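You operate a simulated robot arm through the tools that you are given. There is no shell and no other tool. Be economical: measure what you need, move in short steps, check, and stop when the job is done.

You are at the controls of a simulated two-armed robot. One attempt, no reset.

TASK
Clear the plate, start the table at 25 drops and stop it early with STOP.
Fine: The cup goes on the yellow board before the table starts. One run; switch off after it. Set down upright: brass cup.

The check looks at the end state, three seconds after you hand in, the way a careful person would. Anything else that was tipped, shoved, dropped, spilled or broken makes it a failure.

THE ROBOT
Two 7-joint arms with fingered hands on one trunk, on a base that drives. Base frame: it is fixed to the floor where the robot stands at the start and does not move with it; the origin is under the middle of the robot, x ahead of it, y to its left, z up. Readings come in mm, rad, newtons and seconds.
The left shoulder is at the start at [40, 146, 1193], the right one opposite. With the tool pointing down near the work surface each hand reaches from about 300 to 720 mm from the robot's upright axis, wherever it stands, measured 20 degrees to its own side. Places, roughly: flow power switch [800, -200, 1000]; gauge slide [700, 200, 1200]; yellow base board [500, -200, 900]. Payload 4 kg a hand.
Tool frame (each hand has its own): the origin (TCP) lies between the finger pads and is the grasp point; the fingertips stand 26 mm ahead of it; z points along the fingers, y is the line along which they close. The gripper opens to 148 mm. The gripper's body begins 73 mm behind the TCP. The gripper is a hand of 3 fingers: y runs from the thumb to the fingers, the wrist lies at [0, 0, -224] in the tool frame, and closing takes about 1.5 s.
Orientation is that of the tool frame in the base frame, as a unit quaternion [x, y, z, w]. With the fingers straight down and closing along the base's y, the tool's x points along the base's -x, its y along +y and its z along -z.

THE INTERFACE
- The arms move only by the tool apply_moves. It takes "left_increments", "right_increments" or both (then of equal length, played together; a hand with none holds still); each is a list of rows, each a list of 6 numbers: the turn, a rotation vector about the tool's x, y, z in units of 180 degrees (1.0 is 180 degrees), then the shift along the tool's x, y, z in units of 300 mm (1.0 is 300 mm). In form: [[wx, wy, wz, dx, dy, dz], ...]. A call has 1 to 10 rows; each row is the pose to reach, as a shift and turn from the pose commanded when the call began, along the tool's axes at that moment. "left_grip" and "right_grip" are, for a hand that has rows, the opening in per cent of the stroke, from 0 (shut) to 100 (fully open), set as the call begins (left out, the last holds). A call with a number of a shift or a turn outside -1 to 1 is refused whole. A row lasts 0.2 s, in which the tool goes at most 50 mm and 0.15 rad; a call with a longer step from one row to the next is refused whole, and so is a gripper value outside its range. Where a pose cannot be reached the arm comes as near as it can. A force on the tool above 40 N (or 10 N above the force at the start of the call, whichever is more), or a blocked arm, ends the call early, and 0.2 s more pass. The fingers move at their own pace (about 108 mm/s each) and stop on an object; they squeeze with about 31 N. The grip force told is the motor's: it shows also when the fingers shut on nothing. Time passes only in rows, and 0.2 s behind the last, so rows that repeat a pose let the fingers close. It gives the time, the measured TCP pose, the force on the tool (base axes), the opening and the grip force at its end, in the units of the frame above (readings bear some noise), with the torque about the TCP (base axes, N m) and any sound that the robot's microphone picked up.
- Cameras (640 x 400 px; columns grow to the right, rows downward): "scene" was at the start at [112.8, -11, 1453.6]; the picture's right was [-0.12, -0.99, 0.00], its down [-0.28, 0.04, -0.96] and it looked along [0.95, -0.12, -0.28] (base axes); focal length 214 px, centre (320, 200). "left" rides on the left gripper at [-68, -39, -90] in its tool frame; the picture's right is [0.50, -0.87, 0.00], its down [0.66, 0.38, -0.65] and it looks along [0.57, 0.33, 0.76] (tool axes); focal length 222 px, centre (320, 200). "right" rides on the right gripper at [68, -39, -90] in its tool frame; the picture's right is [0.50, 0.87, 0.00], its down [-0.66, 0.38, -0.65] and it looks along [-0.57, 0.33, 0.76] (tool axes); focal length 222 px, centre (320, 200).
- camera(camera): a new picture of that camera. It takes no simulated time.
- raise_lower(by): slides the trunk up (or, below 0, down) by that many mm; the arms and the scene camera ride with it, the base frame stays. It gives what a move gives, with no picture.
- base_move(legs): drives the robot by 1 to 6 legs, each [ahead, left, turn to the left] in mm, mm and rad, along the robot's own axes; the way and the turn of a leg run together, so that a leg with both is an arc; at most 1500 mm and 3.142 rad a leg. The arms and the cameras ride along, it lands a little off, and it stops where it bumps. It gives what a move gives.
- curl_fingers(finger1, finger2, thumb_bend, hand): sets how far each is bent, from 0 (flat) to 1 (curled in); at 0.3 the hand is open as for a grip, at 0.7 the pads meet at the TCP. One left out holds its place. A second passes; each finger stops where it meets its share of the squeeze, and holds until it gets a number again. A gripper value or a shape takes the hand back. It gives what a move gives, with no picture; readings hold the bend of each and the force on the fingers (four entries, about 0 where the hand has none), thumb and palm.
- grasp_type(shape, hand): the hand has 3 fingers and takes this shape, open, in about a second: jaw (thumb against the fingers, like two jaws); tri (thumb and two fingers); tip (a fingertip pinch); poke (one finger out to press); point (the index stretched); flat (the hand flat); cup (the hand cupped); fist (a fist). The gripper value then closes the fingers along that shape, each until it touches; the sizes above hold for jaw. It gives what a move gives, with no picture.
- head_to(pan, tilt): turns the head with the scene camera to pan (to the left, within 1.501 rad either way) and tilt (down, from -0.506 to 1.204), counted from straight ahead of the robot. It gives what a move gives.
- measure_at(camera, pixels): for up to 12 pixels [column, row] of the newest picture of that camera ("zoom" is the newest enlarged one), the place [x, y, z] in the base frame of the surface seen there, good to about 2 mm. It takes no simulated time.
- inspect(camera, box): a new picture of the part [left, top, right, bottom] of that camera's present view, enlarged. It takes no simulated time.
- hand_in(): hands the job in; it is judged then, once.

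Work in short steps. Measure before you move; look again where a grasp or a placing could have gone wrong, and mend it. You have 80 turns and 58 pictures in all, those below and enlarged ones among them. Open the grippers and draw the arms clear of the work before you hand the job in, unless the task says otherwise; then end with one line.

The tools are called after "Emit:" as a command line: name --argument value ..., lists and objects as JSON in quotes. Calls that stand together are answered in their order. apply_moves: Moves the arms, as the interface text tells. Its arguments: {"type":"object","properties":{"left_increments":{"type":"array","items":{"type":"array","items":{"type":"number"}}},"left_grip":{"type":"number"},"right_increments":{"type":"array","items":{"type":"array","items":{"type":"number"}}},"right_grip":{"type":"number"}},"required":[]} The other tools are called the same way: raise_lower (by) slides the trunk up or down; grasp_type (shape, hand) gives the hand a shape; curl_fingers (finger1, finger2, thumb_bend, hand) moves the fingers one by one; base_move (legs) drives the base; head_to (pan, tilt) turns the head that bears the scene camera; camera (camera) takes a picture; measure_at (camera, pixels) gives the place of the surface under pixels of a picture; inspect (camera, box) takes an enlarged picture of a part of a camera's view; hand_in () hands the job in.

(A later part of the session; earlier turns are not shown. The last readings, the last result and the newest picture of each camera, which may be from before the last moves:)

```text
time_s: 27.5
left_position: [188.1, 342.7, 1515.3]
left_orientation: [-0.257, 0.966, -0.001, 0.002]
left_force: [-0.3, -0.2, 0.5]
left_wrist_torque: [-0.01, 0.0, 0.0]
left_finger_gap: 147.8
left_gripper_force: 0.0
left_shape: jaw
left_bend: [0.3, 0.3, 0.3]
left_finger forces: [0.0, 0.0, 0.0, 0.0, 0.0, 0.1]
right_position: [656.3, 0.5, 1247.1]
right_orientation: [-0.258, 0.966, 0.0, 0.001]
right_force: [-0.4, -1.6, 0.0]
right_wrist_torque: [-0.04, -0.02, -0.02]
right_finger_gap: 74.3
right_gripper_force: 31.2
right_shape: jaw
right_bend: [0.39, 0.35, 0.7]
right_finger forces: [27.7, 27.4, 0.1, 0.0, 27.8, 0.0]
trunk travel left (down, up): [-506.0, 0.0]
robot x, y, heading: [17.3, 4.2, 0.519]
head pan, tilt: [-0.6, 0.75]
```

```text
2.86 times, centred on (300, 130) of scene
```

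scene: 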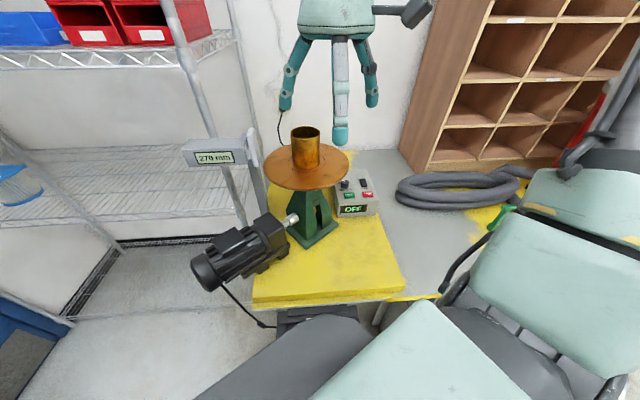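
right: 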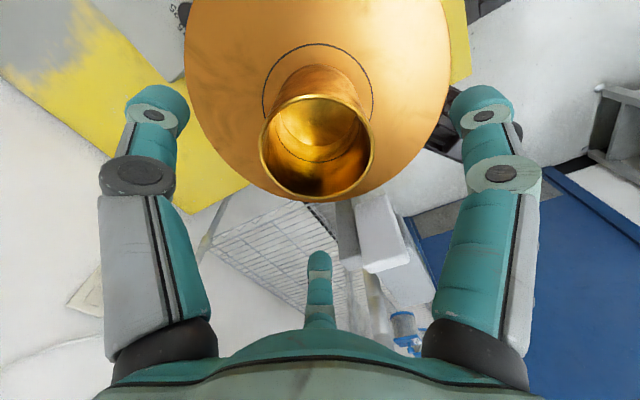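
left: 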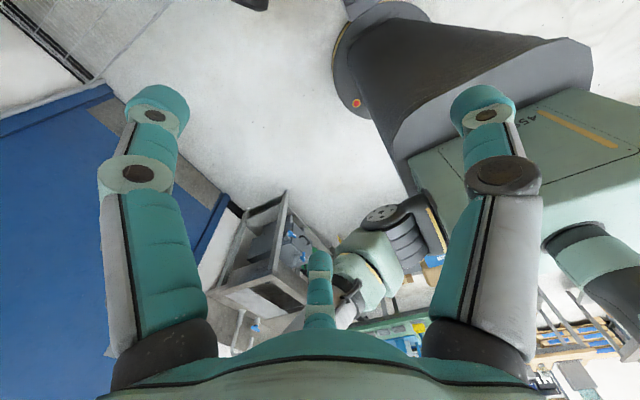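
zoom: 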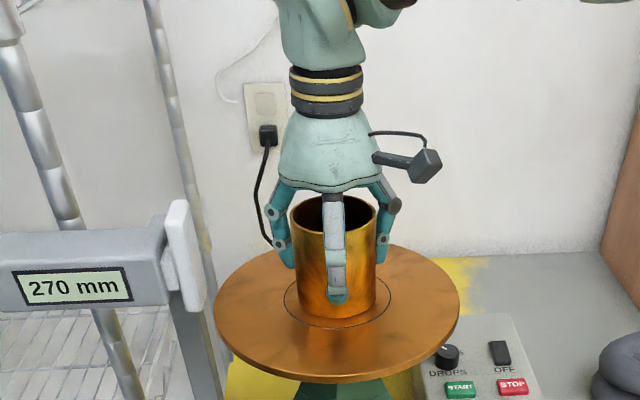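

Firm grip (27 N each finger, gap 74). I lift 90 mm straight up.

Emit:
apply_moves --right_increments '[[0, 0, 0, 0, 0, -0.05], [0, 0, 0, 0, 0, -0.1], [0, 0, 0, 0, 0, -0.15], [0, 0, 0, 0, 0, -0.2], [0, 0, 0, 0, 0, -0.25], [0, 0, 0, 0, 0, -0.3]]'

Emit:
inspect --camera "scene" --box '[220, 40, 380, 200]'

```text
time_s: 28.9
left_position: [187.7, 342.0, 1515.0]
left_orientation: [-0.256, 0.967, -0.002, 0.002]
left_force: [0.1, 0.0, -0.9]
left_wrist_torque: [0.0, 0.0, 0.05]
left_finger_gap: 147.9
left_gripper_force: 0.1
left_shape: jaw
left_bend: [0.3, 0.3, 0.3]
left_finger forces: [0.1, 0.1, 0.1, 0.1, 0.1, 0.1]
right_position: [656.4, 0.8, 1338.0]
right_orientation: [-0.257, 0.967, 0.0, 0.001]
right_force: [0.1, -0.4, -5.0]
right_wrist_torque: [-0.02, 0.04, 0.02]
right_finger_gap: 74.5
right_gripper_force: 30.8
right_shape: jaw
right_bend: [0.39, 0.35, 0.7]
right_finger forces: [27.8, 27.7, 0.1, 0.1, 27.9, 0.1]
trunk travel left (down, up): [-506.0, 0.0]
robot x, y, heading: [17.9, 2.9, 0.521]
head pan, tilt: [-0.6, 0.75]
```

```text
2.50 times, centred on (300, 120) of scene
```

zoom: 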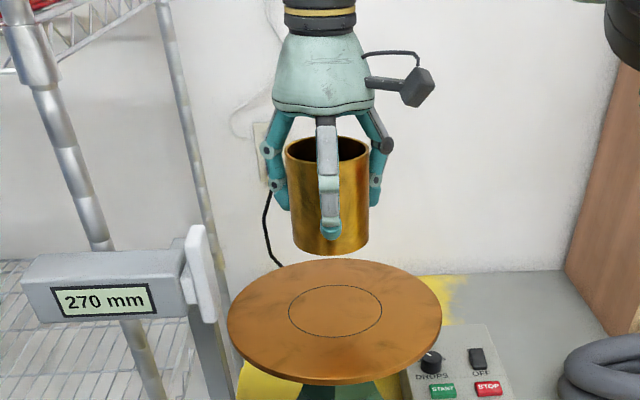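

The cup is held upright and the plate is bare. I carry it at this height to above (490,-180).

Emit:
apply_moves --right_increments '[[0, 0, 0, 0.1, -0.03, 0], [0, 0, 0, 0.21, -0.065, 0], [0, 0, 0, 0.32, -0.1, 0], [0, 0, 0, 0.44, -0.135, 0], [0, 0, 0, 0.56, -0.175, 0], [0, 0, 0, 0.67, -0.21, 0], [0, 0, 0, 0.778, -0.246, 0]]'

Emit:
raise_lower --by -142

```text
time_s: 30.5
left_position: [186.4, 341.7, 1515.3]
left_orientation: [-0.258, 0.966, -0.001, 0.002]
left_force: [0.0, -0.2, -0.1]
left_wrist_torque: [-0.02, 0.02, 0.0]
left_finger_gap: 147.9
left_gripper_force: 0.0
left_shape: jaw
left_bend: [0.3, 0.3, 0.3]
left_finger forces: [0.0, 0.0, 0.0, 0.0, 0.0, 0.0]
right_position: [490.6, -180.6, 1335.2]
right_orientation: [-0.258, 0.966, 0.001, 0.001]
right_force: [-0.1, 0.0, -6.0]
right_wrist_torque: [-0.02, 0.08, -0.02]
right_finger_gap: 74.2
right_gripper_force: 30.8
right_shape: jaw
right_bend: [0.39, 0.36, 0.7]
right_finger forces: [27.9, 27.8, 0.0, 0.1, 28.5, 0.1]
trunk travel left (down, up): [-506.0, 0.0]
robot x, y, heading: [19.3, 1.4, 0.519]
head pan, tilt: [-0.6, 0.75]
```

```text
time_s: 32.1
left_position: [188.0, 342.5, 1372.2]
left_orientation: [-0.257, 0.966, -0.001, 0.001]
left_force: [-0.1, 0.7, 0.2]
left_wrist_torque: [-0.02, -0.01, 0.01]
left_finger_gap: 148.1
left_gripper_force: 0.1
left_shape: jaw
left_bend: [0.3, 0.3, 0.3]
left_finger forces: [0.0, 0.1, 0.1, 0.1, 0.0, 0.1]
right_position: [491.8, -179.7, 1195.0]
right_orientation: [-0.257, 0.966, 0.001, 0.001]
right_force: [0.2, 1.3, -6.0]
right_wrist_torque: [0.0, -0.01, -0.02]
right_finger_gap: 74.2
right_gripper_force: 30.9
right_shape: jaw
right_bend: [0.39, 0.36, 0.7]
right_finger forces: [27.6, 27.7, 0.0, 0.1, 28.5, 0.1]
trunk travel left (down, up): [-364.0, 142.0]
robot x, y, heading: [16.8, 2.4, 0.522]
head pan, tilt: [-0.6, 0.75]
```

Now at z 1195; I lower 222 mm to ~973 (cup bottom about 17 mm above the board) and check.

Emit:
apply_moves --right_increments '[[0, 0, 0, 0, 0, 0.12], [0, 0, 0, 0, 0, 0.24], [0, 0, 0, 0, 0, 0.36], [0, 0, 0, 0, 0, 0.48], [0, 0, 0, 0, 0, 0.6], [0, 0, 0, 0, 0, 0.68], [0, 0, 0, 0, 0, 0.74]]'

Emit:
camera --camera "scene"

```text
time_s: 33.8
left_position: [187.7, 341.4, 1372.0]
left_orientation: [-0.257, 0.966, -0.001, 0.002]
left_force: [-0.4, -0.1, -0.5]
left_wrist_torque: [-0.03, -0.03, 0.0]
left_finger_gap: 148.1
left_gripper_force: 0.1
left_shape: jaw
left_bend: [0.3, 0.3, 0.3]
left_finger forces: [0.0, 0.0, 0.1, 0.0, 0.0, 0.0]
right_position: [491.4, -178.4, 972.4]
right_orientation: [-0.258, 0.966, 0.001, 0.002]
right_force: [0.4, -0.5, -5.7]
right_wrist_torque: [0.0, 0.04, -0.02]
right_finger_gap: 74.1
right_gripper_force: 30.6
right_shape: jaw
right_bend: [0.39, 0.36, 0.7]
right_finger forces: [27.3, 27.6, 0.1, 0.0, 28.5, 0.0]
trunk travel left (down, up): [-364.0, 142.0]
robot x, y, heading: [17.6, 4.5, 0.518]
head pan, tilt: [-0.6, 0.75]
```

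```text
30 pictures are left
```

scene: 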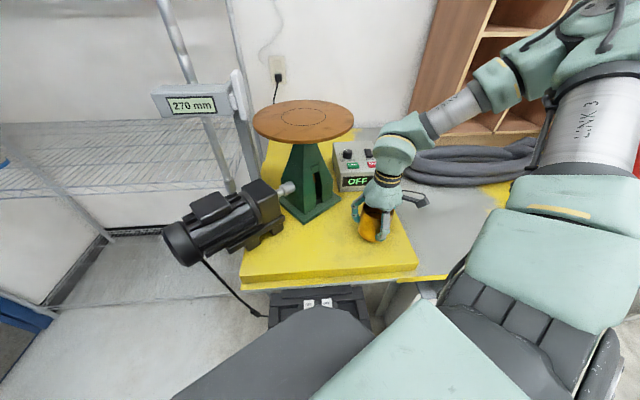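

Over the yellow board, clear of everything. I lower in small steps to contact (expected at TCP z ≈ 955).

Emit:
apply_moves --right_increments '[[0, 0, 0, 0, 0, 0.02], [0, 0, 0, 0, 0, 0.04], [0, 0, 0, 0, 0, 0.05], [0, 0, 0, 0, 0, 0.058], [0, 0, 0, 0, 0, 0.058]]'

```text
time_s: 35.0
left_position: [187.8, 341.9, 1374.5]
left_orientation: [-0.257, 0.966, -0.001, 0.002]
left_force: [0.1, 0.4, 0.1]
left_wrist_torque: [-0.03, -0.01, -0.01]
left_finger_gap: 148.0
left_gripper_force: 0.1
left_shape: jaw
left_bend: [0.3, 0.3, 0.3]
left_finger forces: [0.0, 0.1, 0.0, 0.1, 0.1, 0.0]
right_position: [493.5, -179.3, 955.1]
right_orientation: [-0.257, 0.966, 0.001, 0.002]
right_force: [-3.1, -1.7, 4.0]
right_wrist_torque: [-0.04, 0.02, -0.08]
right_finger_gap: 74.0
right_gripper_force: 31.2
right_shape: jaw
right_bend: [0.39, 0.36, 0.7]
right_finger forces: [28.0, 27.5, 0.0, 0.0, 29.5, 0.0]
trunk travel left (down, up): [-364.0, 142.0]
robot x, y, heading: [19.1, -0.3, 0.518]
head pan, tilt: [-0.6, 0.75]
```

Force turned from −5.7 to +4 N: the cup stands on the board. I open the hand, then rise straight up.

Emit:
apply_moves --right_increments '[[0, 0, 0, 0, 0, 0], [0, 0, 0, 0, 0, 0], [0, 0, 0, 0, 0, 0], [0, 0, 0, 0, 0, 0], [0, 0, 0, 0, 0, 0], [0, 0, 0, 0, 0, 0], [0, 0, 0, 0, 0, 0], [0, 0, 0, 0, 0, 0]]' --right_grip 100

Emit:
apply_moves --right_increments '[[0, 0, 0, 0, 0, -0.08], [0, 0, 0, 0, 0, -0.16], [0, 0, 0, 0, 0, -0.28], [0, 0, 0, 0, 0, -0.42], [0, 0, 0, 0, 0, -0.56]]'

Emit:
camera --camera "scene"

Emit:
camera --camera "right"

```text
time_s: 36.8
left_position: [187.6, 342.5, 1372.2]
left_orientation: [-0.256, 0.967, -0.001, 0.002]
left_force: [-0.1, 1.0, 1.1]
left_wrist_torque: [-0.01, 0.02, -0.02]
left_finger_gap: 147.9
left_gripper_force: 0.1
left_shape: jaw
left_bend: [0.3, 0.3, 0.3]
left_finger forces: [0.0, 0.0, 0.0, 0.1, 0.0, 0.0]
right_position: [492.3, -179.4, 955.2]
right_orientation: [-0.257, 0.966, 0.0, 0.0]
right_force: [-1.1, -0.1, 0.2]
right_wrist_torque: [0.0, -0.03, 0.01]
right_finger_gap: 147.6
right_gripper_force: 0.1
right_shape: jaw
right_bend: [0.3, 0.3, 0.3]
right_finger forces: [0.1, 0.1, 0.1, 0.1, 0.0, 0.0]
trunk travel left (down, up): [-364.0, 142.0]
robot x, y, heading: [20.0, -1.9, 0.519]
head pan, tilt: [-0.6, 0.75]
```

```text
time_s: 38.0
left_position: [187.5, 342.4, 1372.1]
left_orientation: [-0.257, 0.966, -0.002, 0.001]
left_force: [-0.1, 0.7, -0.3]
left_wrist_torque: [-0.01, -0.01, 0.01]
left_finger_gap: 147.8
left_gripper_force: 0.1
left_shape: jaw
left_bend: [0.3, 0.3, 0.3]
left_finger forces: [0.0, 0.1, 0.0, 0.1, 0.0, 0.0]
right_position: [491.0, -179.3, 1123.5]
right_orientation: [-0.258, 0.966, 0.0, 0.0]
right_force: [0.7, -0.2, 0.1]
right_wrist_torque: [-0.02, 0.0, 0.0]
right_finger_gap: 148.1
right_gripper_force: 0.1
right_shape: jaw
right_bend: [0.3, 0.3, 0.3]
right_finger forces: [0.1, 0.1, 0.0, 0.0, 0.0, 0.0]
trunk travel left (down, up): [-364.0, 142.0]
robot x, y, heading: [17.9, 1.1, 0.522]
head pan, tilt: [-0.6, 0.75]
```

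```text
29 pictures are left
```

scene: 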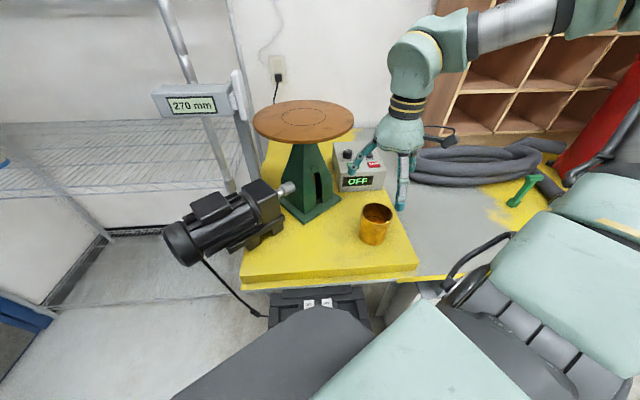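

```text
28 pictures are left
```

right: 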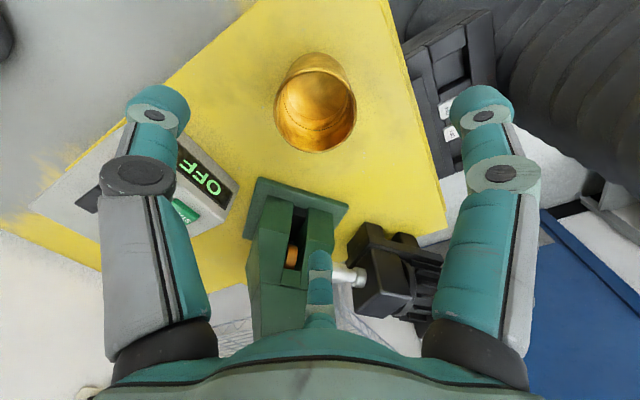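

The cup stands upright on the board. I shift the hand to (580,-240,1165), clear of the plate, so its camera sees the panel.

Emit:
apply_moves --right_increments '[[0, 0, 0, -0.05, -0.1, -0.04], [0, 0, 0, -0.1, -0.21, -0.09], [0, 0, 0, -0.157, -0.323, -0.133]]'

Emit:
camera --camera "right"

Emit:
inspect --camera "scene" --box '[320, 130, 400, 200]'

```text
time_s: 38.8
left_position: [187.7, 343.5, 1371.6]
left_orientation: [-0.257, 0.966, -0.001, 0.002]
left_force: [0.2, 0.6, -0.3]
left_wrist_torque: [0.03, -0.01, 0.02]
left_finger_gap: 147.9
left_gripper_force: 0.0
left_shape: jaw
left_bend: [0.3, 0.3, 0.3]
left_finger forces: [0.1, 0.2, 0.0, 0.0, 0.0, 0.1]
right_position: [581.2, -241.6, 1160.7]
right_orientation: [-0.258, 0.966, 0.001, 0.001]
right_force: [0.4, -0.1, -0.9]
right_wrist_torque: [0.04, 0.0, 0.04]
right_finger_gap: 147.8
right_gripper_force: 0.0
right_shape: jaw
right_bend: [0.3, 0.3, 0.3]
right_finger forces: [0.1, 0.0, 0.1, 0.0, 0.0, 0.0]
trunk travel left (down, up): [-364.0, 142.0]
robot x, y, heading: [14.8, 1.1, 0.519]
head pan, tilt: [-0.6, 0.75]
```

```text
27 pictures are left
```

right: 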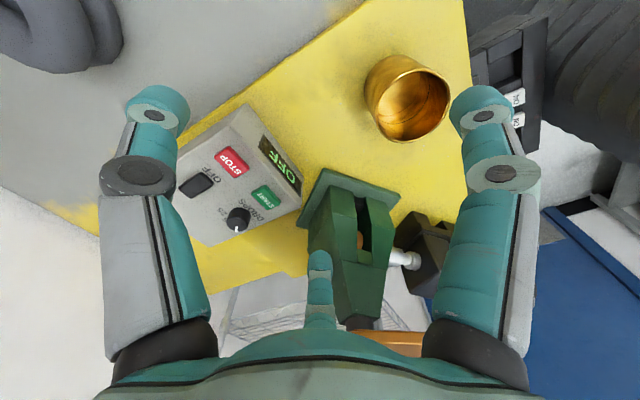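

```text
5.71 times, centred on (360, 165) of scene
```

zoom: 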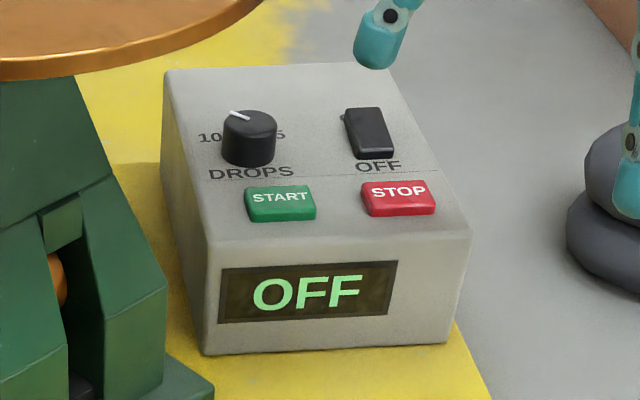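

I enlarge the panel in the hand's view.

Emit:
inspect --camera "right" --box '[170, 120, 310, 250]'

Emit:
measure_at --camera "zoom" --pixels '[[310, 440], [312, 455], [120, 270]]'

```text
3.08 times, centred on (240, 185) of right
```

zoom: 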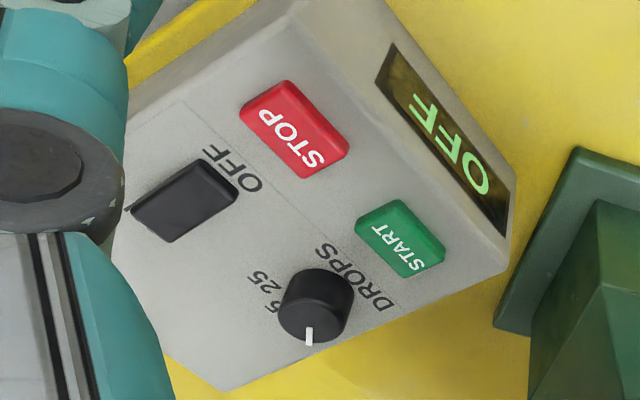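

```text
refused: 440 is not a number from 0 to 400
```

The dial shows "10 … 25" beside the knob, mark pointing away-left. I move the hand to get a more overhead view of the dial.

Emit:
apply_moves --right_increments '[[0, 0, 0, -0.05, -0.09, -0.11], [0, 0, 0, -0.1, -0.18, -0.22], [0, 0, 0, -0.15, -0.27, -0.333]]'

Emit:
camera --camera "right"

```text
time_s: 39.5
left_position: [188.4, 342.6, 1372.6]
left_orientation: [-0.257, 0.966, -0.002, 0.002]
left_force: [-0.1, -1.0, -0.4]
left_wrist_torque: [-0.04, -0.02, 0.0]
left_finger_gap: 147.7
left_gripper_force: 0.0
left_shape: jaw
left_bend: [0.3, 0.3, 0.3]
left_finger forces: [0.1, 0.0, 0.0, 0.0, 0.0, 0.1]
right_position: [660.7, -289.4, 1264.0]
right_orientation: [-0.258, 0.966, 0.0, 0.0]
right_force: [-0.6, 0.3, -0.6]
right_wrist_torque: [0.0, 0.01, 0.02]
right_finger_gap: 147.8
right_gripper_force: 0.1
right_shape: jaw
right_bend: [0.3, 0.3, 0.3]
right_finger forces: [0.0, 0.0, 0.1, 0.1, 0.1, 0.0]
trunk travel left (down, up): [-364.0, 142.0]
robot x, y, heading: [13.8, -0.6, 0.522]
head pan, tilt: [-0.6, 0.75]
```

```text
24 pictures are left
```

right: 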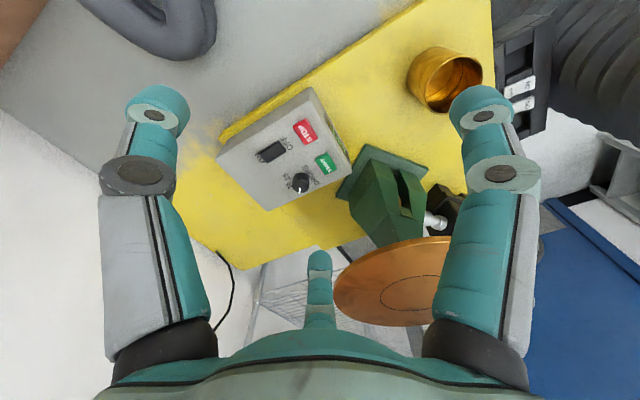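

Emit:
inspect --camera "right" --box '[265, 140, 345, 205]'

```text
6.15 times, centred on (305, 172) of right
```

zoom: 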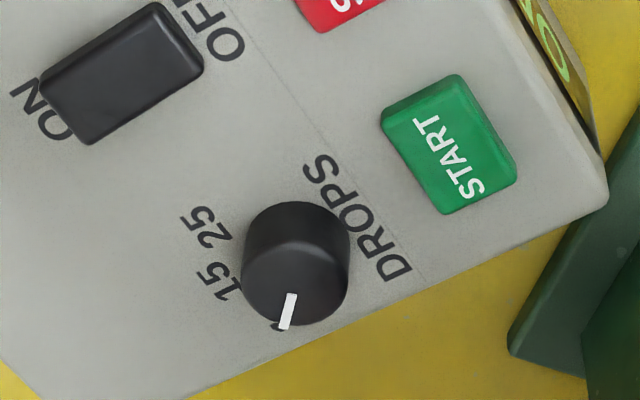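

Dial is 10–15–25 around the knob; the mark is at 10. I measure the labels, the knob's top, mark and the rocker (ON on the far side).

Emit:
measure_at --camera "zoom" --pixels '[[220, 288], [210, 228], [277, 328], [297, 248], [290, 298], [285, 326], [250, 232], [338, 275], [120, 72], [75, 90], [175, 45], [450, 145]]'

```text
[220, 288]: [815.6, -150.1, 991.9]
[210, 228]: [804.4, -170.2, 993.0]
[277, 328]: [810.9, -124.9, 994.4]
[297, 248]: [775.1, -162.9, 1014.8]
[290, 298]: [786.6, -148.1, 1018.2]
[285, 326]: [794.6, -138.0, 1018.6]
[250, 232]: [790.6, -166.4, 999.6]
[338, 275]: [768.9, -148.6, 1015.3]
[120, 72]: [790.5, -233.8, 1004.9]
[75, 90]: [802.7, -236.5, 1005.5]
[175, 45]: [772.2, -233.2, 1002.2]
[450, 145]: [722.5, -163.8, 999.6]
```

The mark is at 10 (50° left); 25 is about 100° clockwise. The knob at (782,-153) is at the reach limit from here, so I'll turn the base further left; first I retract the right hand and look to the left for room.

Emit:
apply_moves --right_increments '[[0, 0, 0, 0.15, 0.05, 0], [0, 0, 0, 0.3, 0.11, 0], [0, 0, 0, 0.43, 0.2, 0], [0, 0, 0, 0.49, 0.34, 0], [0, 0, 0, 0.54, 0.46, 0]]'

Emit:
raise_lower --by 100

Emit:
head_to --pan 0.9 --tilt 0.5

Emit:
camera --camera "scene"

```text
time_s: 40.8
left_position: [186.9, 341.3, 1372.7]
left_orientation: [-0.257, 0.966, -0.001, 0.002]
left_force: [0.0, 0.0, -0.3]
left_wrist_torque: [0.02, 0.01, -0.02]
left_finger_gap: 147.9
left_gripper_force: 0.1
left_shape: jaw
left_bend: [0.3, 0.3, 0.3]
left_finger forces: [0.0, 0.1, 0.1, 0.0, 0.0, 0.0]
right_position: [450.7, -249.8, 1262.1]
right_orientation: [-0.257, 0.966, 0.001, 0.001]
right_force: [-0.4, -0.1, -0.6]
right_wrist_torque: [0.0, 0.01, -0.01]
right_finger_gap: 147.7
right_gripper_force: 0.0
right_shape: jaw
right_bend: [0.3, 0.3, 0.3]
right_finger forces: [0.0, 0.0, 0.1, 0.1, 0.0, 0.1]
trunk travel left (down, up): [-364.0, 142.0]
robot x, y, heading: [23.1, -1.2, 0.522]
head pan, tilt: [-0.6, 0.75]
```

```text
time_s: 42.1
left_position: [186.7, 342.6, 1474.9]
left_orientation: [-0.257, 0.966, -0.001, 0.001]
left_force: [-0.4, -0.1, 0.2]
left_wrist_torque: [-0.02, -0.03, -0.01]
left_finger_gap: 147.9
left_gripper_force: 0.1
left_shape: jaw
left_bend: [0.3, 0.3, 0.3]
left_finger forces: [0.0, 0.1, 0.0, 0.1, 0.1, 0.1]
right_position: [450.9, -250.8, 1364.8]
right_orientation: [-0.257, 0.966, 0.001, 0.002]
right_force: [0.9, 0.3, 0.0]
right_wrist_torque: [0.0, 0.0, -0.04]
right_finger_gap: 147.6
right_gripper_force: 0.0
right_shape: jaw
right_bend: [0.3, 0.3, 0.3]
right_finger forces: [0.0, 0.1, 0.1, 0.0, 0.1, 0.0]
trunk travel left (down, up): [-464.0, 42.0]
robot x, y, heading: [20.6, -3.2, 0.521]
head pan, tilt: [-0.6, 0.75]
```

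```text
time_s: 43.7
left_position: [187.5, 342.9, 1474.4]
left_orientation: [-0.257, 0.966, -0.001, 0.001]
left_force: [0.3, 0.0, 0.5]
left_wrist_torque: [-0.01, -0.03, 0.0]
left_finger_gap: 147.8
left_gripper_force: 0.1
left_shape: jaw
left_bend: [0.3, 0.3, 0.3]
left_finger forces: [0.0, 0.0, 0.0, 0.0, 0.1, 0.0]
right_position: [451.3, -251.0, 1364.1]
right_orientation: [-0.257, 0.966, 0.0, 0.001]
right_force: [-0.1, -0.6, 0.6]
right_wrist_torque: [0.02, 0.02, -0.02]
right_finger_gap: 147.9
right_gripper_force: 0.1
right_shape: jaw
right_bend: [0.3, 0.3, 0.3]
right_finger forces: [0.0, 0.0, 0.0, 0.1, 0.0, 0.0]
trunk travel left (down, up): [-464.0, 42.0]
robot x, y, heading: [19.3, 0.9, 0.521]
head pan, tilt: [0.901, 0.499]
```

```text
22 pictures are left
```

scene: 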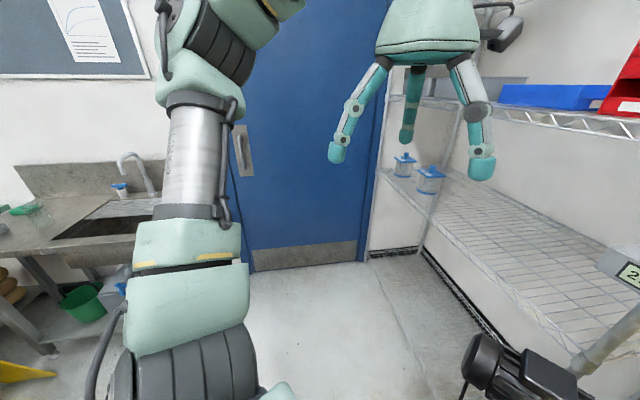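

Plenty of space on the left (door well away). I turn 0.5 rad further left.

Emit:
base_move --legs '[[0, 0, 0.5]]'

Emit:
head_to --pan -1.15 --tilt 0.7

Emit:
raise_lower --by -60

Emit:
camera --camera "scene"

```text
time_s: 45.5
left_position: [6.0, 381.4, 1474.2]
left_orientation: [-0.489, 0.872, 0.0, 0.001]
left_force: [0.6, -0.4, -0.8]
left_wrist_torque: [-0.01, 0.01, 0.02]
left_finger_gap: 148.0
left_gripper_force: 0.0
left_shape: jaw
left_bend: [0.3, 0.3, 0.3]
left_finger forces: [0.1, 0.1, 0.0, 0.0, 0.0, 0.0]
right_position: [521.2, -11.5, 1363.2]
right_orientation: [-0.489, 0.872, 0.0, 0.001]
right_force: [-0.2, -0.2, -0.2]
right_wrist_torque: [0.02, -0.03, -0.06]
right_finger_gap: 148.0
right_gripper_force: 0.0
right_shape: jaw
right_bend: [0.3, 0.3, 0.3]
right_finger forces: [0.1, 0.0, 0.1, 0.0, 0.1, 0.0]
trunk travel left (down, up): [-464.0, 42.0]
robot x, y, heading: [20.1, 2.3, 1.016]
head pan, tilt: [0.901, 0.499]
```

```text
time_s: 47.5
left_position: [5.6, 382.3, 1474.0]
left_orientation: [-0.489, 0.872, -0.001, 0.0]
left_force: [0.7, 0.2, 0.1]
left_wrist_torque: [0.01, 0.01, 0.03]
left_finger_gap: 147.8
left_gripper_force: 0.1
left_shape: jaw
left_bend: [0.3, 0.3, 0.3]
left_finger forces: [0.0, 0.0, 0.0, 0.1, 0.0, 0.1]
right_position: [520.5, -11.4, 1364.2]
right_orientation: [-0.489, 0.873, 0.0, 0.0]
right_force: [-0.1, 0.9, -0.1]
right_wrist_torque: [-0.01, 0.0, -0.02]
right_finger_gap: 147.8
right_gripper_force: 0.0
right_shape: jaw
right_bend: [0.3, 0.3, 0.3]
right_finger forces: [0.0, 0.1, 0.0, 0.0, 0.0, 0.1]
trunk travel left (down, up): [-464.0, 42.0]
robot x, y, heading: [18.0, 4.6, 1.021]
head pan, tilt: [-1.15, 0.7]
```

```text
time_s: 48.5
left_position: [5.9, 382.5, 1413.2]
left_orientation: [-0.489, 0.872, -0.001, 0.001]
left_force: [0.4, 0.1, 0.2]
left_wrist_torque: [0.0, 0.06, 0.0]
left_finger_gap: 147.7
left_gripper_force: 0.0
left_shape: jaw
left_bend: [0.3, 0.3, 0.3]
left_finger forces: [0.1, 0.0, 0.0, 0.0, 0.0, 0.1]
right_position: [520.7, -11.3, 1302.1]
right_orientation: [-0.488, 0.873, 0.0, 0.0]
right_force: [0.0, 0.7, -0.3]
right_wrist_torque: [0.0, -0.02, 0.0]
right_finger_gap: 147.9
right_gripper_force: 0.1
right_shape: jaw
right_bend: [0.3, 0.3, 0.3]
right_finger forces: [0.0, 0.0, 0.0, 0.1, 0.0, 0.0]
trunk travel left (down, up): [-404.0, 102.0]
robot x, y, heading: [16.6, 2.1, 1.023]
head pan, tilt: [-1.15, 0.7]
```

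```text
21 pictures are left
```

scene: 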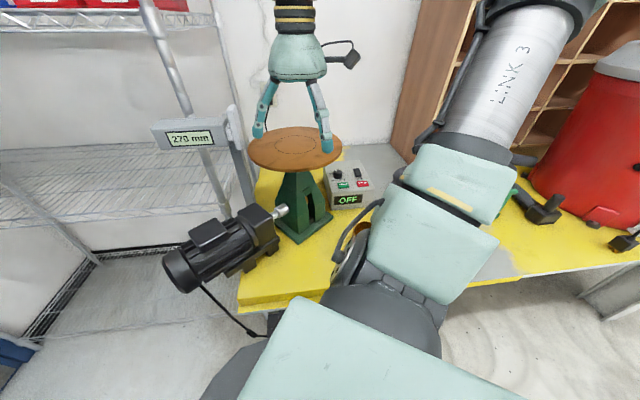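

Now I swing the right hand at safe height to (690,-250) and shape it to "poke" to see where the pressing finger is.

Emit:
apply_moves --right_increments '[[0, 0, 0, 0.064, -0.15, 0], [0, 0, 0, 0.128, -0.3, 0], [0, 0, 0, 0.191, -0.45, 0], [0, 0, 0, 0.255, -0.6, 0], [0, 0, 0, 0.319, -0.75, 0], [0, 0, 0, 0.382, -0.9, 0]]'

Emit:
grasp_type --hand "right" --shape "poke"

Emit:
camera --camera "right"

Emit:
camera --camera "scene"

```text
time_s: 49.9
left_position: [5.3, 382.7, 1412.9]
left_orientation: [-0.488, 0.873, -0.001, 0.001]
left_force: [0.4, -0.5, 0.3]
left_wrist_torque: [-0.02, 0.02, -0.03]
left_finger_gap: 147.9
left_gripper_force: 0.0
left_shape: jaw
left_bend: [0.3, 0.3, 0.3]
left_finger forces: [0.0, 0.0, 0.1, 0.0, 0.0, 0.0]
right_position: [692.1, -252.3, 1301.0]
right_orientation: [-0.487, 0.873, 0.001, -0.001]
right_force: [0.6, 0.3, -0.7]
right_wrist_torque: [0.0, 0.01, -0.01]
right_finger_gap: 148.1
right_gripper_force: 0.1
right_shape: jaw
right_bend: [0.3, 0.3, 0.3]
right_finger forces: [0.1, 0.0, 0.0, 0.0, 0.0, 0.0]
trunk travel left (down, up): [-404.0, 102.0]
robot x, y, heading: [18.6, -1.9, 1.021]
head pan, tilt: [-1.15, 0.7]
```

```text
time_s: 50.8
left_position: [4.8, 382.6, 1412.1]
left_orientation: [-0.489, 0.872, -0.001, 0.001]
left_force: [-1.4, 0.2, -0.2]
left_wrist_torque: [0.0, 0.01, -0.02]
left_finger_gap: 147.8
left_gripper_force: 0.1
left_shape: jaw
left_bend: [0.3, 0.3, 0.3]
left_finger forces: [0.0, 0.1, 0.0, 0.1, 0.0, 0.1]
right_position: [688.5, -250.6, 1300.6]
right_orientation: [-0.488, 0.873, 0.0, 0.001]
right_force: [0.5, 0.2, 0.4]
right_wrist_torque: [-0.01, -0.06, -0.02]
right_finger_gap: 0.1
right_gripper_force: 0.1
right_shape: poke
right_bend: [1.0, 1.0, 0.4]
right_finger forces: [0.1, 0.1, 0.0, 0.1, 0.0, 0.0]
trunk travel left (down, up): [-404.0, 102.0]
robot x, y, heading: [18.2, 1.1, 1.015]
head pan, tilt: [-1.15, 0.7]
```

```text
20 pictures are left
```

right: 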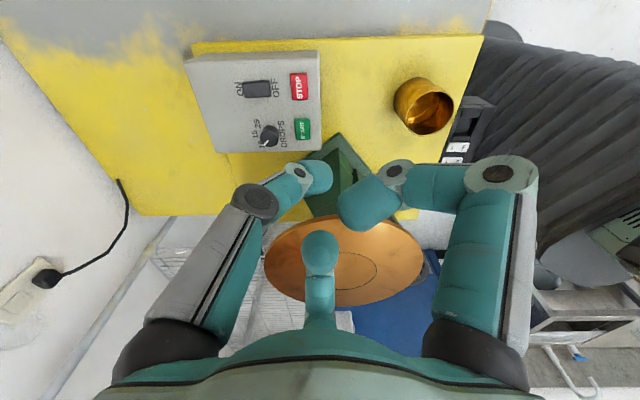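

```text
19 pictures are left
```

scene: 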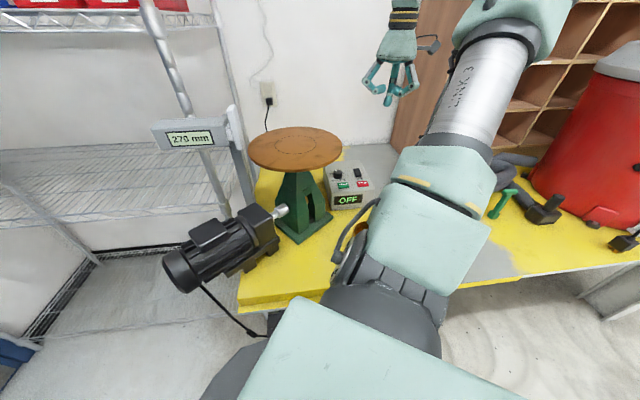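

I measure the three fingertips: left one near (320,175), right (365,205), middle (320,250).

Emit:
measure_at --camera "right" --pixels '[[318, 165], [322, 182], [300, 172], [350, 200], [375, 190], [365, 215], [320, 240], [320, 258], [397, 168], [258, 200], [270, 90], [240, 90]]'

Emit:
inspect --camera "scene" --box '[350, 10, 450, 115]'

```text
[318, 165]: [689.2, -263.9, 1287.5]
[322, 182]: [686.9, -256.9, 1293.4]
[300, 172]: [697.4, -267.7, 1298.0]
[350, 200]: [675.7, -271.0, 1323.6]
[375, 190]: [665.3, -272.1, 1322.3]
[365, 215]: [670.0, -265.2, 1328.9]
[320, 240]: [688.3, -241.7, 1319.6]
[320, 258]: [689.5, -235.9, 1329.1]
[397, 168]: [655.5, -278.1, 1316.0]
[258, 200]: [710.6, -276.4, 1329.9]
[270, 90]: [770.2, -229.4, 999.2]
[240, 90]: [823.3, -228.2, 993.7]
```

```text
3.81 times, centred on (400, 62) of scene
```

zoom: 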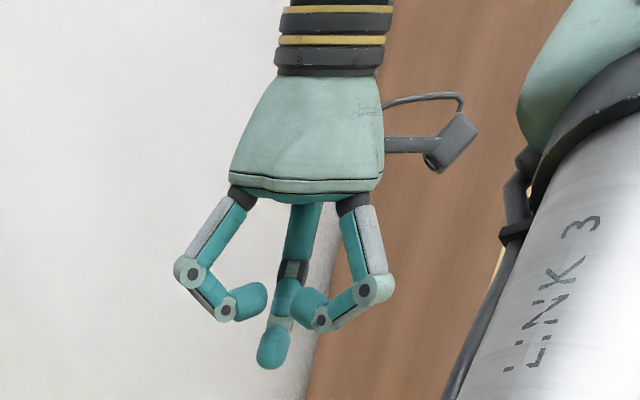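

The thumb tip lies on the tool axis ~25 mm ahead of the TCP, others ~30 mm back: good for pressing. I tilt the hand 20° outward (for reach) and go to hover over the rocker's far (ON) end with the tip at ~(803,-235,1040).

Emit:
apply_moves --right_increments '[[0.036, -0.009, 0, -0.04, -0.044, 0.1], [0.072, -0.019, 0, -0.08, -0.088, 0.22], [0.1075, -0.028, 0, -0.12, -0.132, 0.36], [0.1075, -0.028, 0, -0.16, -0.176, 0.5], [0.1075, -0.028, 0, -0.2, -0.22, 0.64], [0.1075, -0.028, 0, -0.237, -0.265, 0.79]]'

Emit:
camera --camera "right"

Emit:
inspect --camera "scene" --box '[300, 120, 400, 220]'

```text
time_s: 52.2
left_position: [6.9, 381.6, 1412.7]
left_orientation: [-0.488, 0.873, -0.001, 0.001]
left_force: [0.0, -0.1, -0.1]
left_wrist_torque: [0.02, -0.01, 0.02]
left_finger_gap: 147.7
left_gripper_force: 0.0
left_shape: jaw
left_bend: [0.3, 0.3, 0.3]
left_finger forces: [0.0, 0.0, 0.1, 0.0, 0.1, 0.0]
right_position: [795.4, -232.1, 1062.8]
right_orientation: [-0.481, 0.86, -0.124, 0.12]
right_force: [0.5, -0.2, -0.2]
right_wrist_torque: [-0.01, 0.0, -0.02]
right_finger_gap: 0.1
right_gripper_force: 0.0
right_shape: poke
right_bend: [1.0, 1.0, 0.4]
right_finger forces: [0.0, 0.0, 0.0, 0.1, 0.0, 0.0]
trunk travel left (down, up): [-404.0, 102.0]
robot x, y, heading: [15.7, 5.1, 1.024]
head pan, tilt: [-1.15, 0.7]
```

```text
17 pictures are left
```

right: 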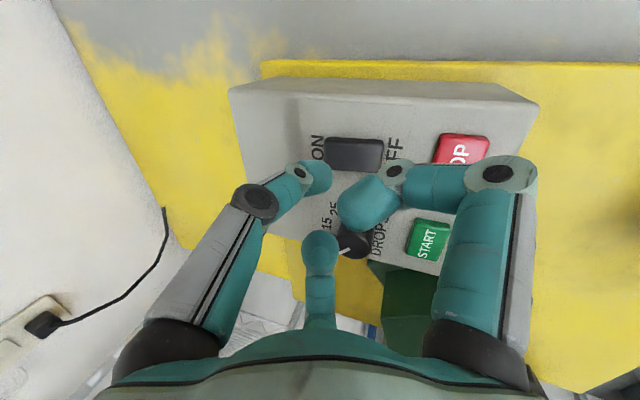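

```text
4.00 times, centred on (350, 170) of scene
```

zoom: 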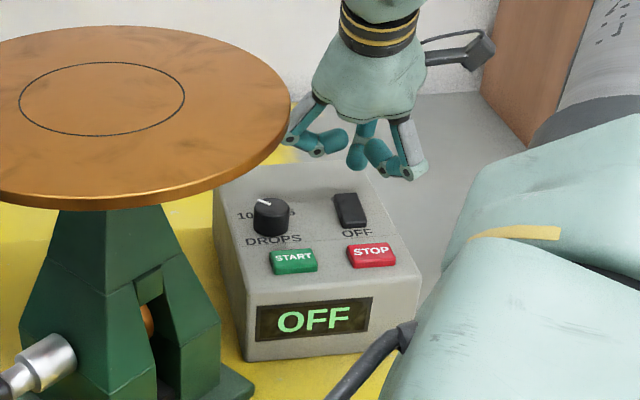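

The tip hangs over the rocker's far end. I check the thumb tip and rocker coordinates before pressing.

Emit:
measure_at --camera "right" --pixels '[[318, 167], [322, 182], [330, 150], [345, 152], [375, 152], [330, 140]]'

Emit:
apply_moves --right_increments '[[0, 0, 0, 0.0071, 0.0276, 0.0783]]'

```text
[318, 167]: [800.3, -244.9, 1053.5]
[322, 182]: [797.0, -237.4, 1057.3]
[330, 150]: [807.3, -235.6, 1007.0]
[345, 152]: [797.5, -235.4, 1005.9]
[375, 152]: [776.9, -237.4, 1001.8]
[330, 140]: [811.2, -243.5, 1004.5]
```

```text
time_s: 52.6
left_position: [5.1, 381.9, 1412.8]
left_orientation: [-0.489, 0.872, 0.0, 0.001]
left_force: [-0.5, -1.0, 0.7]
left_wrist_torque: [0.0, 0.01, -0.02]
left_finger_gap: 147.9
left_gripper_force: 0.2
left_shape: jaw
left_bend: [0.3, 0.3, 0.3]
left_finger forces: [0.1, 0.0, 0.0, 0.0, 0.1, 0.0]
right_position: [796.9, -230.6, 1039.1]
right_orientation: [-0.481, 0.859, -0.124, 0.12]
right_force: [-0.7, 0.1, 1.0]
right_wrist_torque: [-0.02, -0.01, 0.05]
right_finger_gap: 0.0
right_gripper_force: 0.1
right_shape: poke
right_bend: [1.0, 1.0, 0.4]
right_finger forces: [0.0, 0.0, 0.0, 0.0, 0.0, 0.0]
trunk travel left (down, up): [-404.0, 102.0]
robot x, y, heading: [16.1, 2.2, 1.021]
head pan, tilt: [-1.15, 0.7]
```

I press down in small steps, ending with a lift.

Emit:
apply_moves --right_increments '[[0, 0, 0, 0.0017, 0.0066, 0.0188], [0, 0, 0, 0.0028, 0.011, 0.0313], [0, 0, 0, 0.0037, 0.0143, 0.0407], [0, 0, 0, 0.0046, 0.0177, 0.05]]'

Emit:
inspect --camera "scene" --box '[300, 120, 400, 220]'

```text
time_s: 53.6
left_position: [1.3, 382.8, 1412.4]
left_orientation: [-0.489, 0.872, -0.002, 0.002]
left_force: [0.4, 0.5, -0.4]
left_wrist_torque: [0.04, 0.01, -0.02]
left_finger_gap: 147.7
left_gripper_force: 0.0
left_shape: jaw
left_bend: [0.3, 0.3, 0.3]
left_finger forces: [0.0, 0.0, 0.0, 0.1, 0.1, 0.0]
right_position: [795.3, -230.2, 1029.0]
right_orientation: [-0.481, 0.858, -0.128, 0.124]
right_force: [2.2, -1.1, 21.0]
right_wrist_torque: [-0.15, -0.19, 0.03]
right_finger_gap: 0.0
right_gripper_force: 0.0
right_shape: poke
right_bend: [1.0, 1.0, 0.39]
right_finger forces: [0.0, 0.0, 0.0, 0.1, 21.0, 0.0]
trunk travel left (down, up): [-404.0, 102.0]
robot x, y, heading: [17.9, 1.6, 1.026]
head pan, tilt: [-1.15, 0.7]
```

```text
4.00 times, centred on (350, 170) of scene
```

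zoom: 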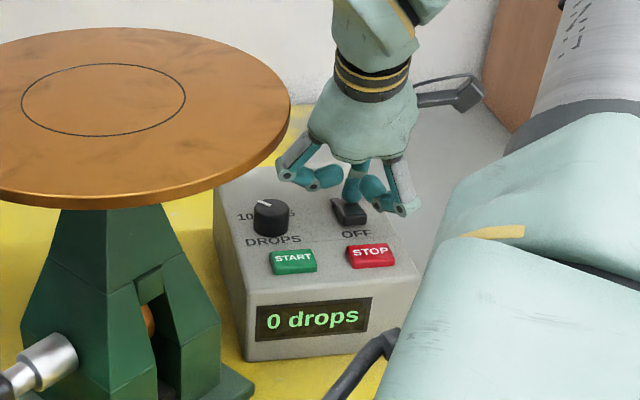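

Display reads "0 drops": power is on. I lift off 65 mm and shape the hand to a half-open jaw for the knob.

Emit:
apply_moves --right_increments '[[0, 0, 0, -0.009, -0.034, -0.097], [0, 0, 0, -0.0185, -0.0717, -0.2037]]'

Emit:
grasp_type --hand "right" --shape "jaw"

Emit:
apply_moves --right_increments '[[0, 0, 0, 0, 0, 0], [0, 0, 0, 0, 0, 0], [0, 0, 0, 0, 0, 0], [0, 0, 0, 0, 0, 0]]' --right_grip 50

Emit:
camera --camera "right"

```text
time_s: 54.2
left_position: [2.0, 384.4, 1412.5]
left_orientation: [-0.488, 0.873, -0.001, 0.002]
left_force: [-0.3, 0.0, -0.2]
left_wrist_torque: [0.01, -0.04, 0.01]
left_finger_gap: 148.0
left_gripper_force: 0.0
left_shape: jaw
left_bend: [0.3, 0.3, 0.3]
left_finger forces: [0.1, 0.0, 0.0, 0.0, 0.0, 0.0]
right_position: [794.3, -229.9, 1089.9]
right_orientation: [-0.481, 0.859, -0.125, 0.121]
right_force: [-0.1, -0.3, 0.0]
right_wrist_torque: [-0.04, -0.02, 0.02]
right_finger_gap: 0.0
right_gripper_force: 0.1
right_shape: poke
right_bend: [1.0, 1.0, 0.4]
right_finger forces: [0.0, 0.0, 0.0, 0.1, 0.1, 0.0]
trunk travel left (down, up): [-404.0, 102.0]
robot x, y, heading: [18.1, -0.2, 1.021]
head pan, tilt: [-1.15, 0.7]
```

```text
time_s: 55.1
left_position: [5.1, 381.8, 1413.1]
left_orientation: [-0.488, 0.873, -0.001, 0.001]
left_force: [-0.4, 0.6, -0.3]
left_wrist_torque: [-0.03, 0.01, -0.01]
left_finger_gap: 147.9
left_gripper_force: 0.0
left_shape: jaw
left_bend: [0.3, 0.3, 0.3]
left_finger forces: [0.0, 0.0, 0.0, 0.0, 0.1, 0.1]
right_position: [796.7, -230.9, 1089.1]
right_orientation: [-0.481, 0.859, -0.125, 0.12]
right_force: [-0.5, 0.4, 0.3]
right_wrist_torque: [0.0, -0.02, 0.01]
right_finger_gap: 148.0
right_gripper_force: 0.0
right_shape: jaw
right_bend: [0.3, 0.3, 0.3]
right_finger forces: [0.0, 0.0, 0.0, 0.0, 0.0, 0.0]
trunk travel left (down, up): [-404.0, 102.0]
robot x, y, heading: [17.2, 0.2, 1.024]
head pan, tilt: [-1.15, 0.7]
```

```text
time_s: 56.1
left_position: [5.7, 382.2, 1411.7]
left_orientation: [-0.489, 0.872, -0.001, 0.001]
left_force: [0.3, 0.0, -0.5]
left_wrist_torque: [0.02, 0.01, -0.01]
left_finger_gap: 148.0
left_gripper_force: 0.0
left_shape: jaw
left_bend: [0.3, 0.3, 0.3]
left_finger forces: [0.0, 0.1, 0.0, 0.0, 0.0, 0.0]
right_position: [795.1, -231.0, 1088.7]
right_orientation: [-0.481, 0.859, -0.125, 0.121]
right_force: [-0.6, -0.8, -0.1]
right_wrist_torque: [0.01, 0.01, 0.04]
right_finger_gap: 74.3
right_gripper_force: 0.1
right_shape: jaw
right_bend: [0.36, 0.36, 0.7]
right_finger forces: [0.1, 0.0, 0.1, 0.1, 0.0, 0.1]
trunk travel left (down, up): [-404.0, 102.0]
robot x, y, heading: [16.5, -0.4, 1.021]
head pan, tilt: [-1.15, 0.7]
```

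```text
14 pictures are left
```

right: 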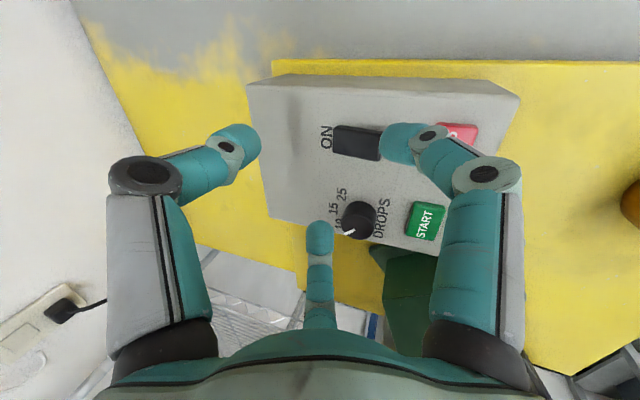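

I measure the dial labels and knob in this view for the exact centre and angles.

Emit:
measure_at --camera "right" --pixels '[[338, 224], [334, 209], [341, 194], [344, 208], [372, 207], [360, 203], [360, 217], [346, 234], [353, 230], [345, 218], [374, 216], [352, 236]]'

```text
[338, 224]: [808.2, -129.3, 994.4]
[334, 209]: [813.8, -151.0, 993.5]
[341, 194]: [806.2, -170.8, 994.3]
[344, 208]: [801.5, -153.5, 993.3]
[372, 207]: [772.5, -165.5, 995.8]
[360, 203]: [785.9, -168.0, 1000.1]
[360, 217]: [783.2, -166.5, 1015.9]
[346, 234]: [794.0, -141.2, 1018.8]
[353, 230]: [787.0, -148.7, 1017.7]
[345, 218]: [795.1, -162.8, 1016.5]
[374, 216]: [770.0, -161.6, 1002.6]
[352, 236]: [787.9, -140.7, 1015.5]
```

Knob centre ≈ (783,-152.5), radius 16; mark at +45°, "25" at about −40°, so ~−86° is needed. I bring the hand upright over the knob at z≈1065, coming in from the right.

Emit:
apply_moves --right_increments '[[-0.02, 0.005, 0, -0.04, 0.038, 0], [-0.05, 0.013, 0, -0.09, 0.086, 0.005], [-0.08, 0.021, 0, -0.145, 0.14, 0.02], [-0.1075, 0.028, 0, -0.197, 0.192, 0.0355]]'

Emit:
camera --camera "scene"

Emit:
camera --camera "right"

```text
time_s: 57.1
left_position: [5.8, 381.8, 1412.3]
left_orientation: [-0.489, 0.872, -0.001, 0.0]
left_force: [0.5, 0.3, 0.1]
left_wrist_torque: [0.02, 0.0, -0.04]
left_finger_gap: 147.8
left_gripper_force: 0.0
left_shape: jaw
left_bend: [0.3, 0.3, 0.3]
left_finger forces: [0.1, 0.0, 0.0, 0.1, 0.1, 0.0]
right_position: [784.1, -150.7, 1063.8]
right_orientation: [-0.488, 0.873, 0.001, -0.001]
right_force: [0.5, 0.0, 0.4]
right_wrist_torque: [-0.01, 0.04, -0.02]
right_finger_gap: 74.5
right_gripper_force: 0.0
right_shape: jaw
right_bend: [0.36, 0.36, 0.7]
right_finger forces: [0.0, 0.1, 0.0, 0.1, 0.0, 0.0]
trunk travel left (down, up): [-404.0, 102.0]
robot x, y, heading: [20.3, -1.6, 1.023]
head pan, tilt: [-1.15, 0.7]
```

```text
13 pictures are left
```

scene: 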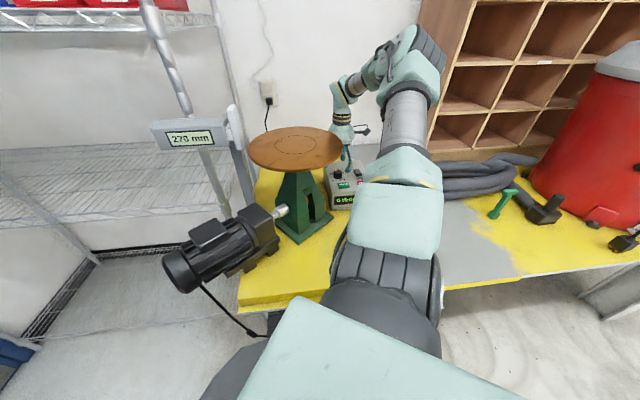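

```text
12 pictures are left
```

right: 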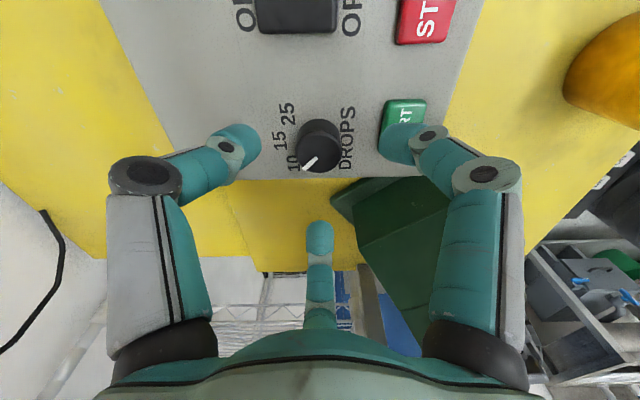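

Reached with the arm well clear of the plate. One finger is near START, so I narrow the jaw to ~50 mm first, then lower to z≈1028.

Emit:
apply_moves --right_increments '[[0, 0, 0, 0, 0, 0], [0, 0, 0, 0, 0, 0], [0, 0, 0, 0, 0, 0], [0, 0, 0, 0, 0, 0.03], [0, 0, 0, 0, 0, 0.06], [0, 0, 0, 0, 0, 0.09], [0, 0, 0, 0, 0, 0.119]]' --right_grip 34

Emit:
camera --camera "right"

```text
time_s: 58.7
left_position: [5.1, 381.9, 1413.4]
left_orientation: [-0.489, 0.872, -0.001, 0.0]
left_force: [-0.1, 0.3, -0.5]
left_wrist_torque: [-0.01, 0.02, 0.02]
left_finger_gap: 147.9
left_gripper_force: 0.0
left_shape: jaw
left_bend: [0.3, 0.3, 0.3]
left_finger forces: [0.0, 0.0, 0.1, 0.0, 0.0, 0.0]
right_position: [783.6, -152.4, 1029.5]
right_orientation: [-0.488, 0.873, 0.001, 0.001]
right_force: [0.0, 0.3, -0.2]
right_wrist_torque: [-0.01, -0.05, 0.03]
right_finger_gap: 50.7
right_gripper_force: 0.2
right_shape: jaw
right_bend: [0.77, 0.77, 0.7]
right_finger forces: [0.0, 0.0, 0.1, 0.0, 0.1, 0.1]
trunk travel left (down, up): [-404.0, 102.0]
robot x, y, heading: [19.9, -2.0, 1.015]
head pan, tilt: [-1.15, 0.7]
```

```text
11 pictures are left
```

right: 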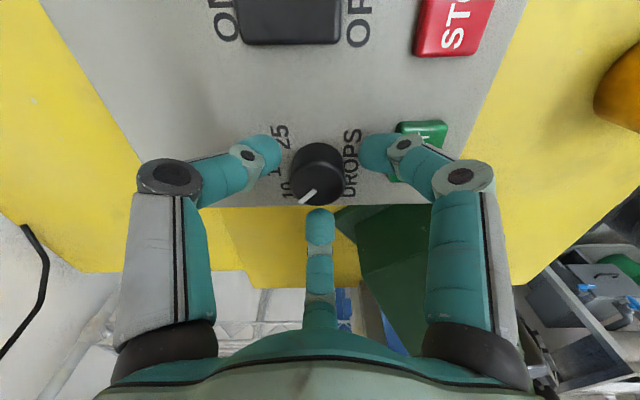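

The three fingertips straddle the knob with no contact. I close on it.

Emit:
apply_moves --right_increments '[[0, 0, 0, 0, 0, 0], [0, 0, 0, 0, 0, 0], [0, 0, 0, 0, 0, 0], [0, 0, 0, 0, 0, 0], [0, 0, 0, 0, 0, 0]]' --right_grip 0

```text
time_s: 59.9
left_position: [5.4, 381.5, 1412.7]
left_orientation: [-0.489, 0.872, 0.001, 0.001]
left_force: [-0.3, -0.1, 0.2]
left_wrist_torque: [0.02, -0.02, 0.03]
left_finger_gap: 148.1
left_gripper_force: 0.2
left_shape: jaw
left_bend: [0.3, 0.3, 0.3]
left_finger forces: [0.1, 0.0, 0.0, 0.0, 0.0, 0.0]
right_position: [783.5, -151.9, 1027.7]
right_orientation: [-0.487, 0.873, 0.002, 0.0]
right_force: [-0.9, -1.6, -3.0]
right_wrist_torque: [-0.07, 0.01, -0.05]
right_finger_gap: 27.0
right_gripper_force: 31.2
right_shape: jaw
right_bend: [0.75, 0.76, 0.7]
right_finger forces: [27.4, 27.1, 0.0, 0.0, 27.6, 0.1]
trunk travel left (down, up): [-404.0, 102.0]
robot x, y, heading: [19.6, -1.1, 1.023]
head pan, tilt: [-1.15, 0.7]
```

Gripped (27 N each finger). I rotate clockwise (seen from above) 84.6° in 10 rows.

Emit:
apply_moves --right_increments '[[0, 0, 0.047, 0, 0, 0], [0, 0, 0.094, 0, 0, 0], [0, 0, 0.141, 0, 0, 0], [0, 0, 0.188, 0, 0, 0], [0, 0, 0.235, 0, 0, 0], [0, 0, 0.282, 0, 0, 0], [0, 0, 0.329, 0, 0, 0], [0, 0, 0.376, 0, 0, 0], [0, 0, 0.423, 0, 0, 0], [0, 0, 0.47, 0, 0, 0]]'

Emit:
camera --camera "right"

```text
time_s: 62.1
left_position: [5.1, 384.6, 1412.1]
left_orientation: [-0.488, 0.873, 0.0, 0.0]
left_force: [0.2, -0.5, 0.1]
left_wrist_torque: [-0.01, 0.0, -0.02]
left_finger_gap: 148.0
left_gripper_force: 0.1
left_shape: jaw
left_bend: [0.3, 0.3, 0.3]
left_finger forces: [0.0, 0.0, 0.0, 0.0, 0.0, 0.0]
right_position: [781.3, -150.4, 1029.2]
right_orientation: [0.228, 0.974, 0.001, 0.0]
right_force: [-4.7, 6.6, -7.3]
right_wrist_torque: [0.15, 0.14, 0.01]
right_finger_gap: 26.3
right_gripper_force: 31.3
right_shape: jaw
right_bend: [0.74, 0.76, 0.7]
right_finger forces: [32.6, 26.6, 0.0, 0.0, 26.6, 0.0]
trunk travel left (down, up): [-404.0, 102.0]
robot x, y, heading: [17.1, 1.4, 1.019]
head pan, tilt: [-1.15, 0.7]
```

```text
10 pictures are left
```

right: 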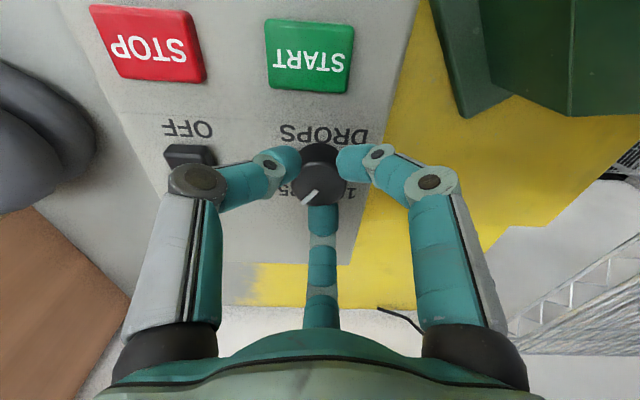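

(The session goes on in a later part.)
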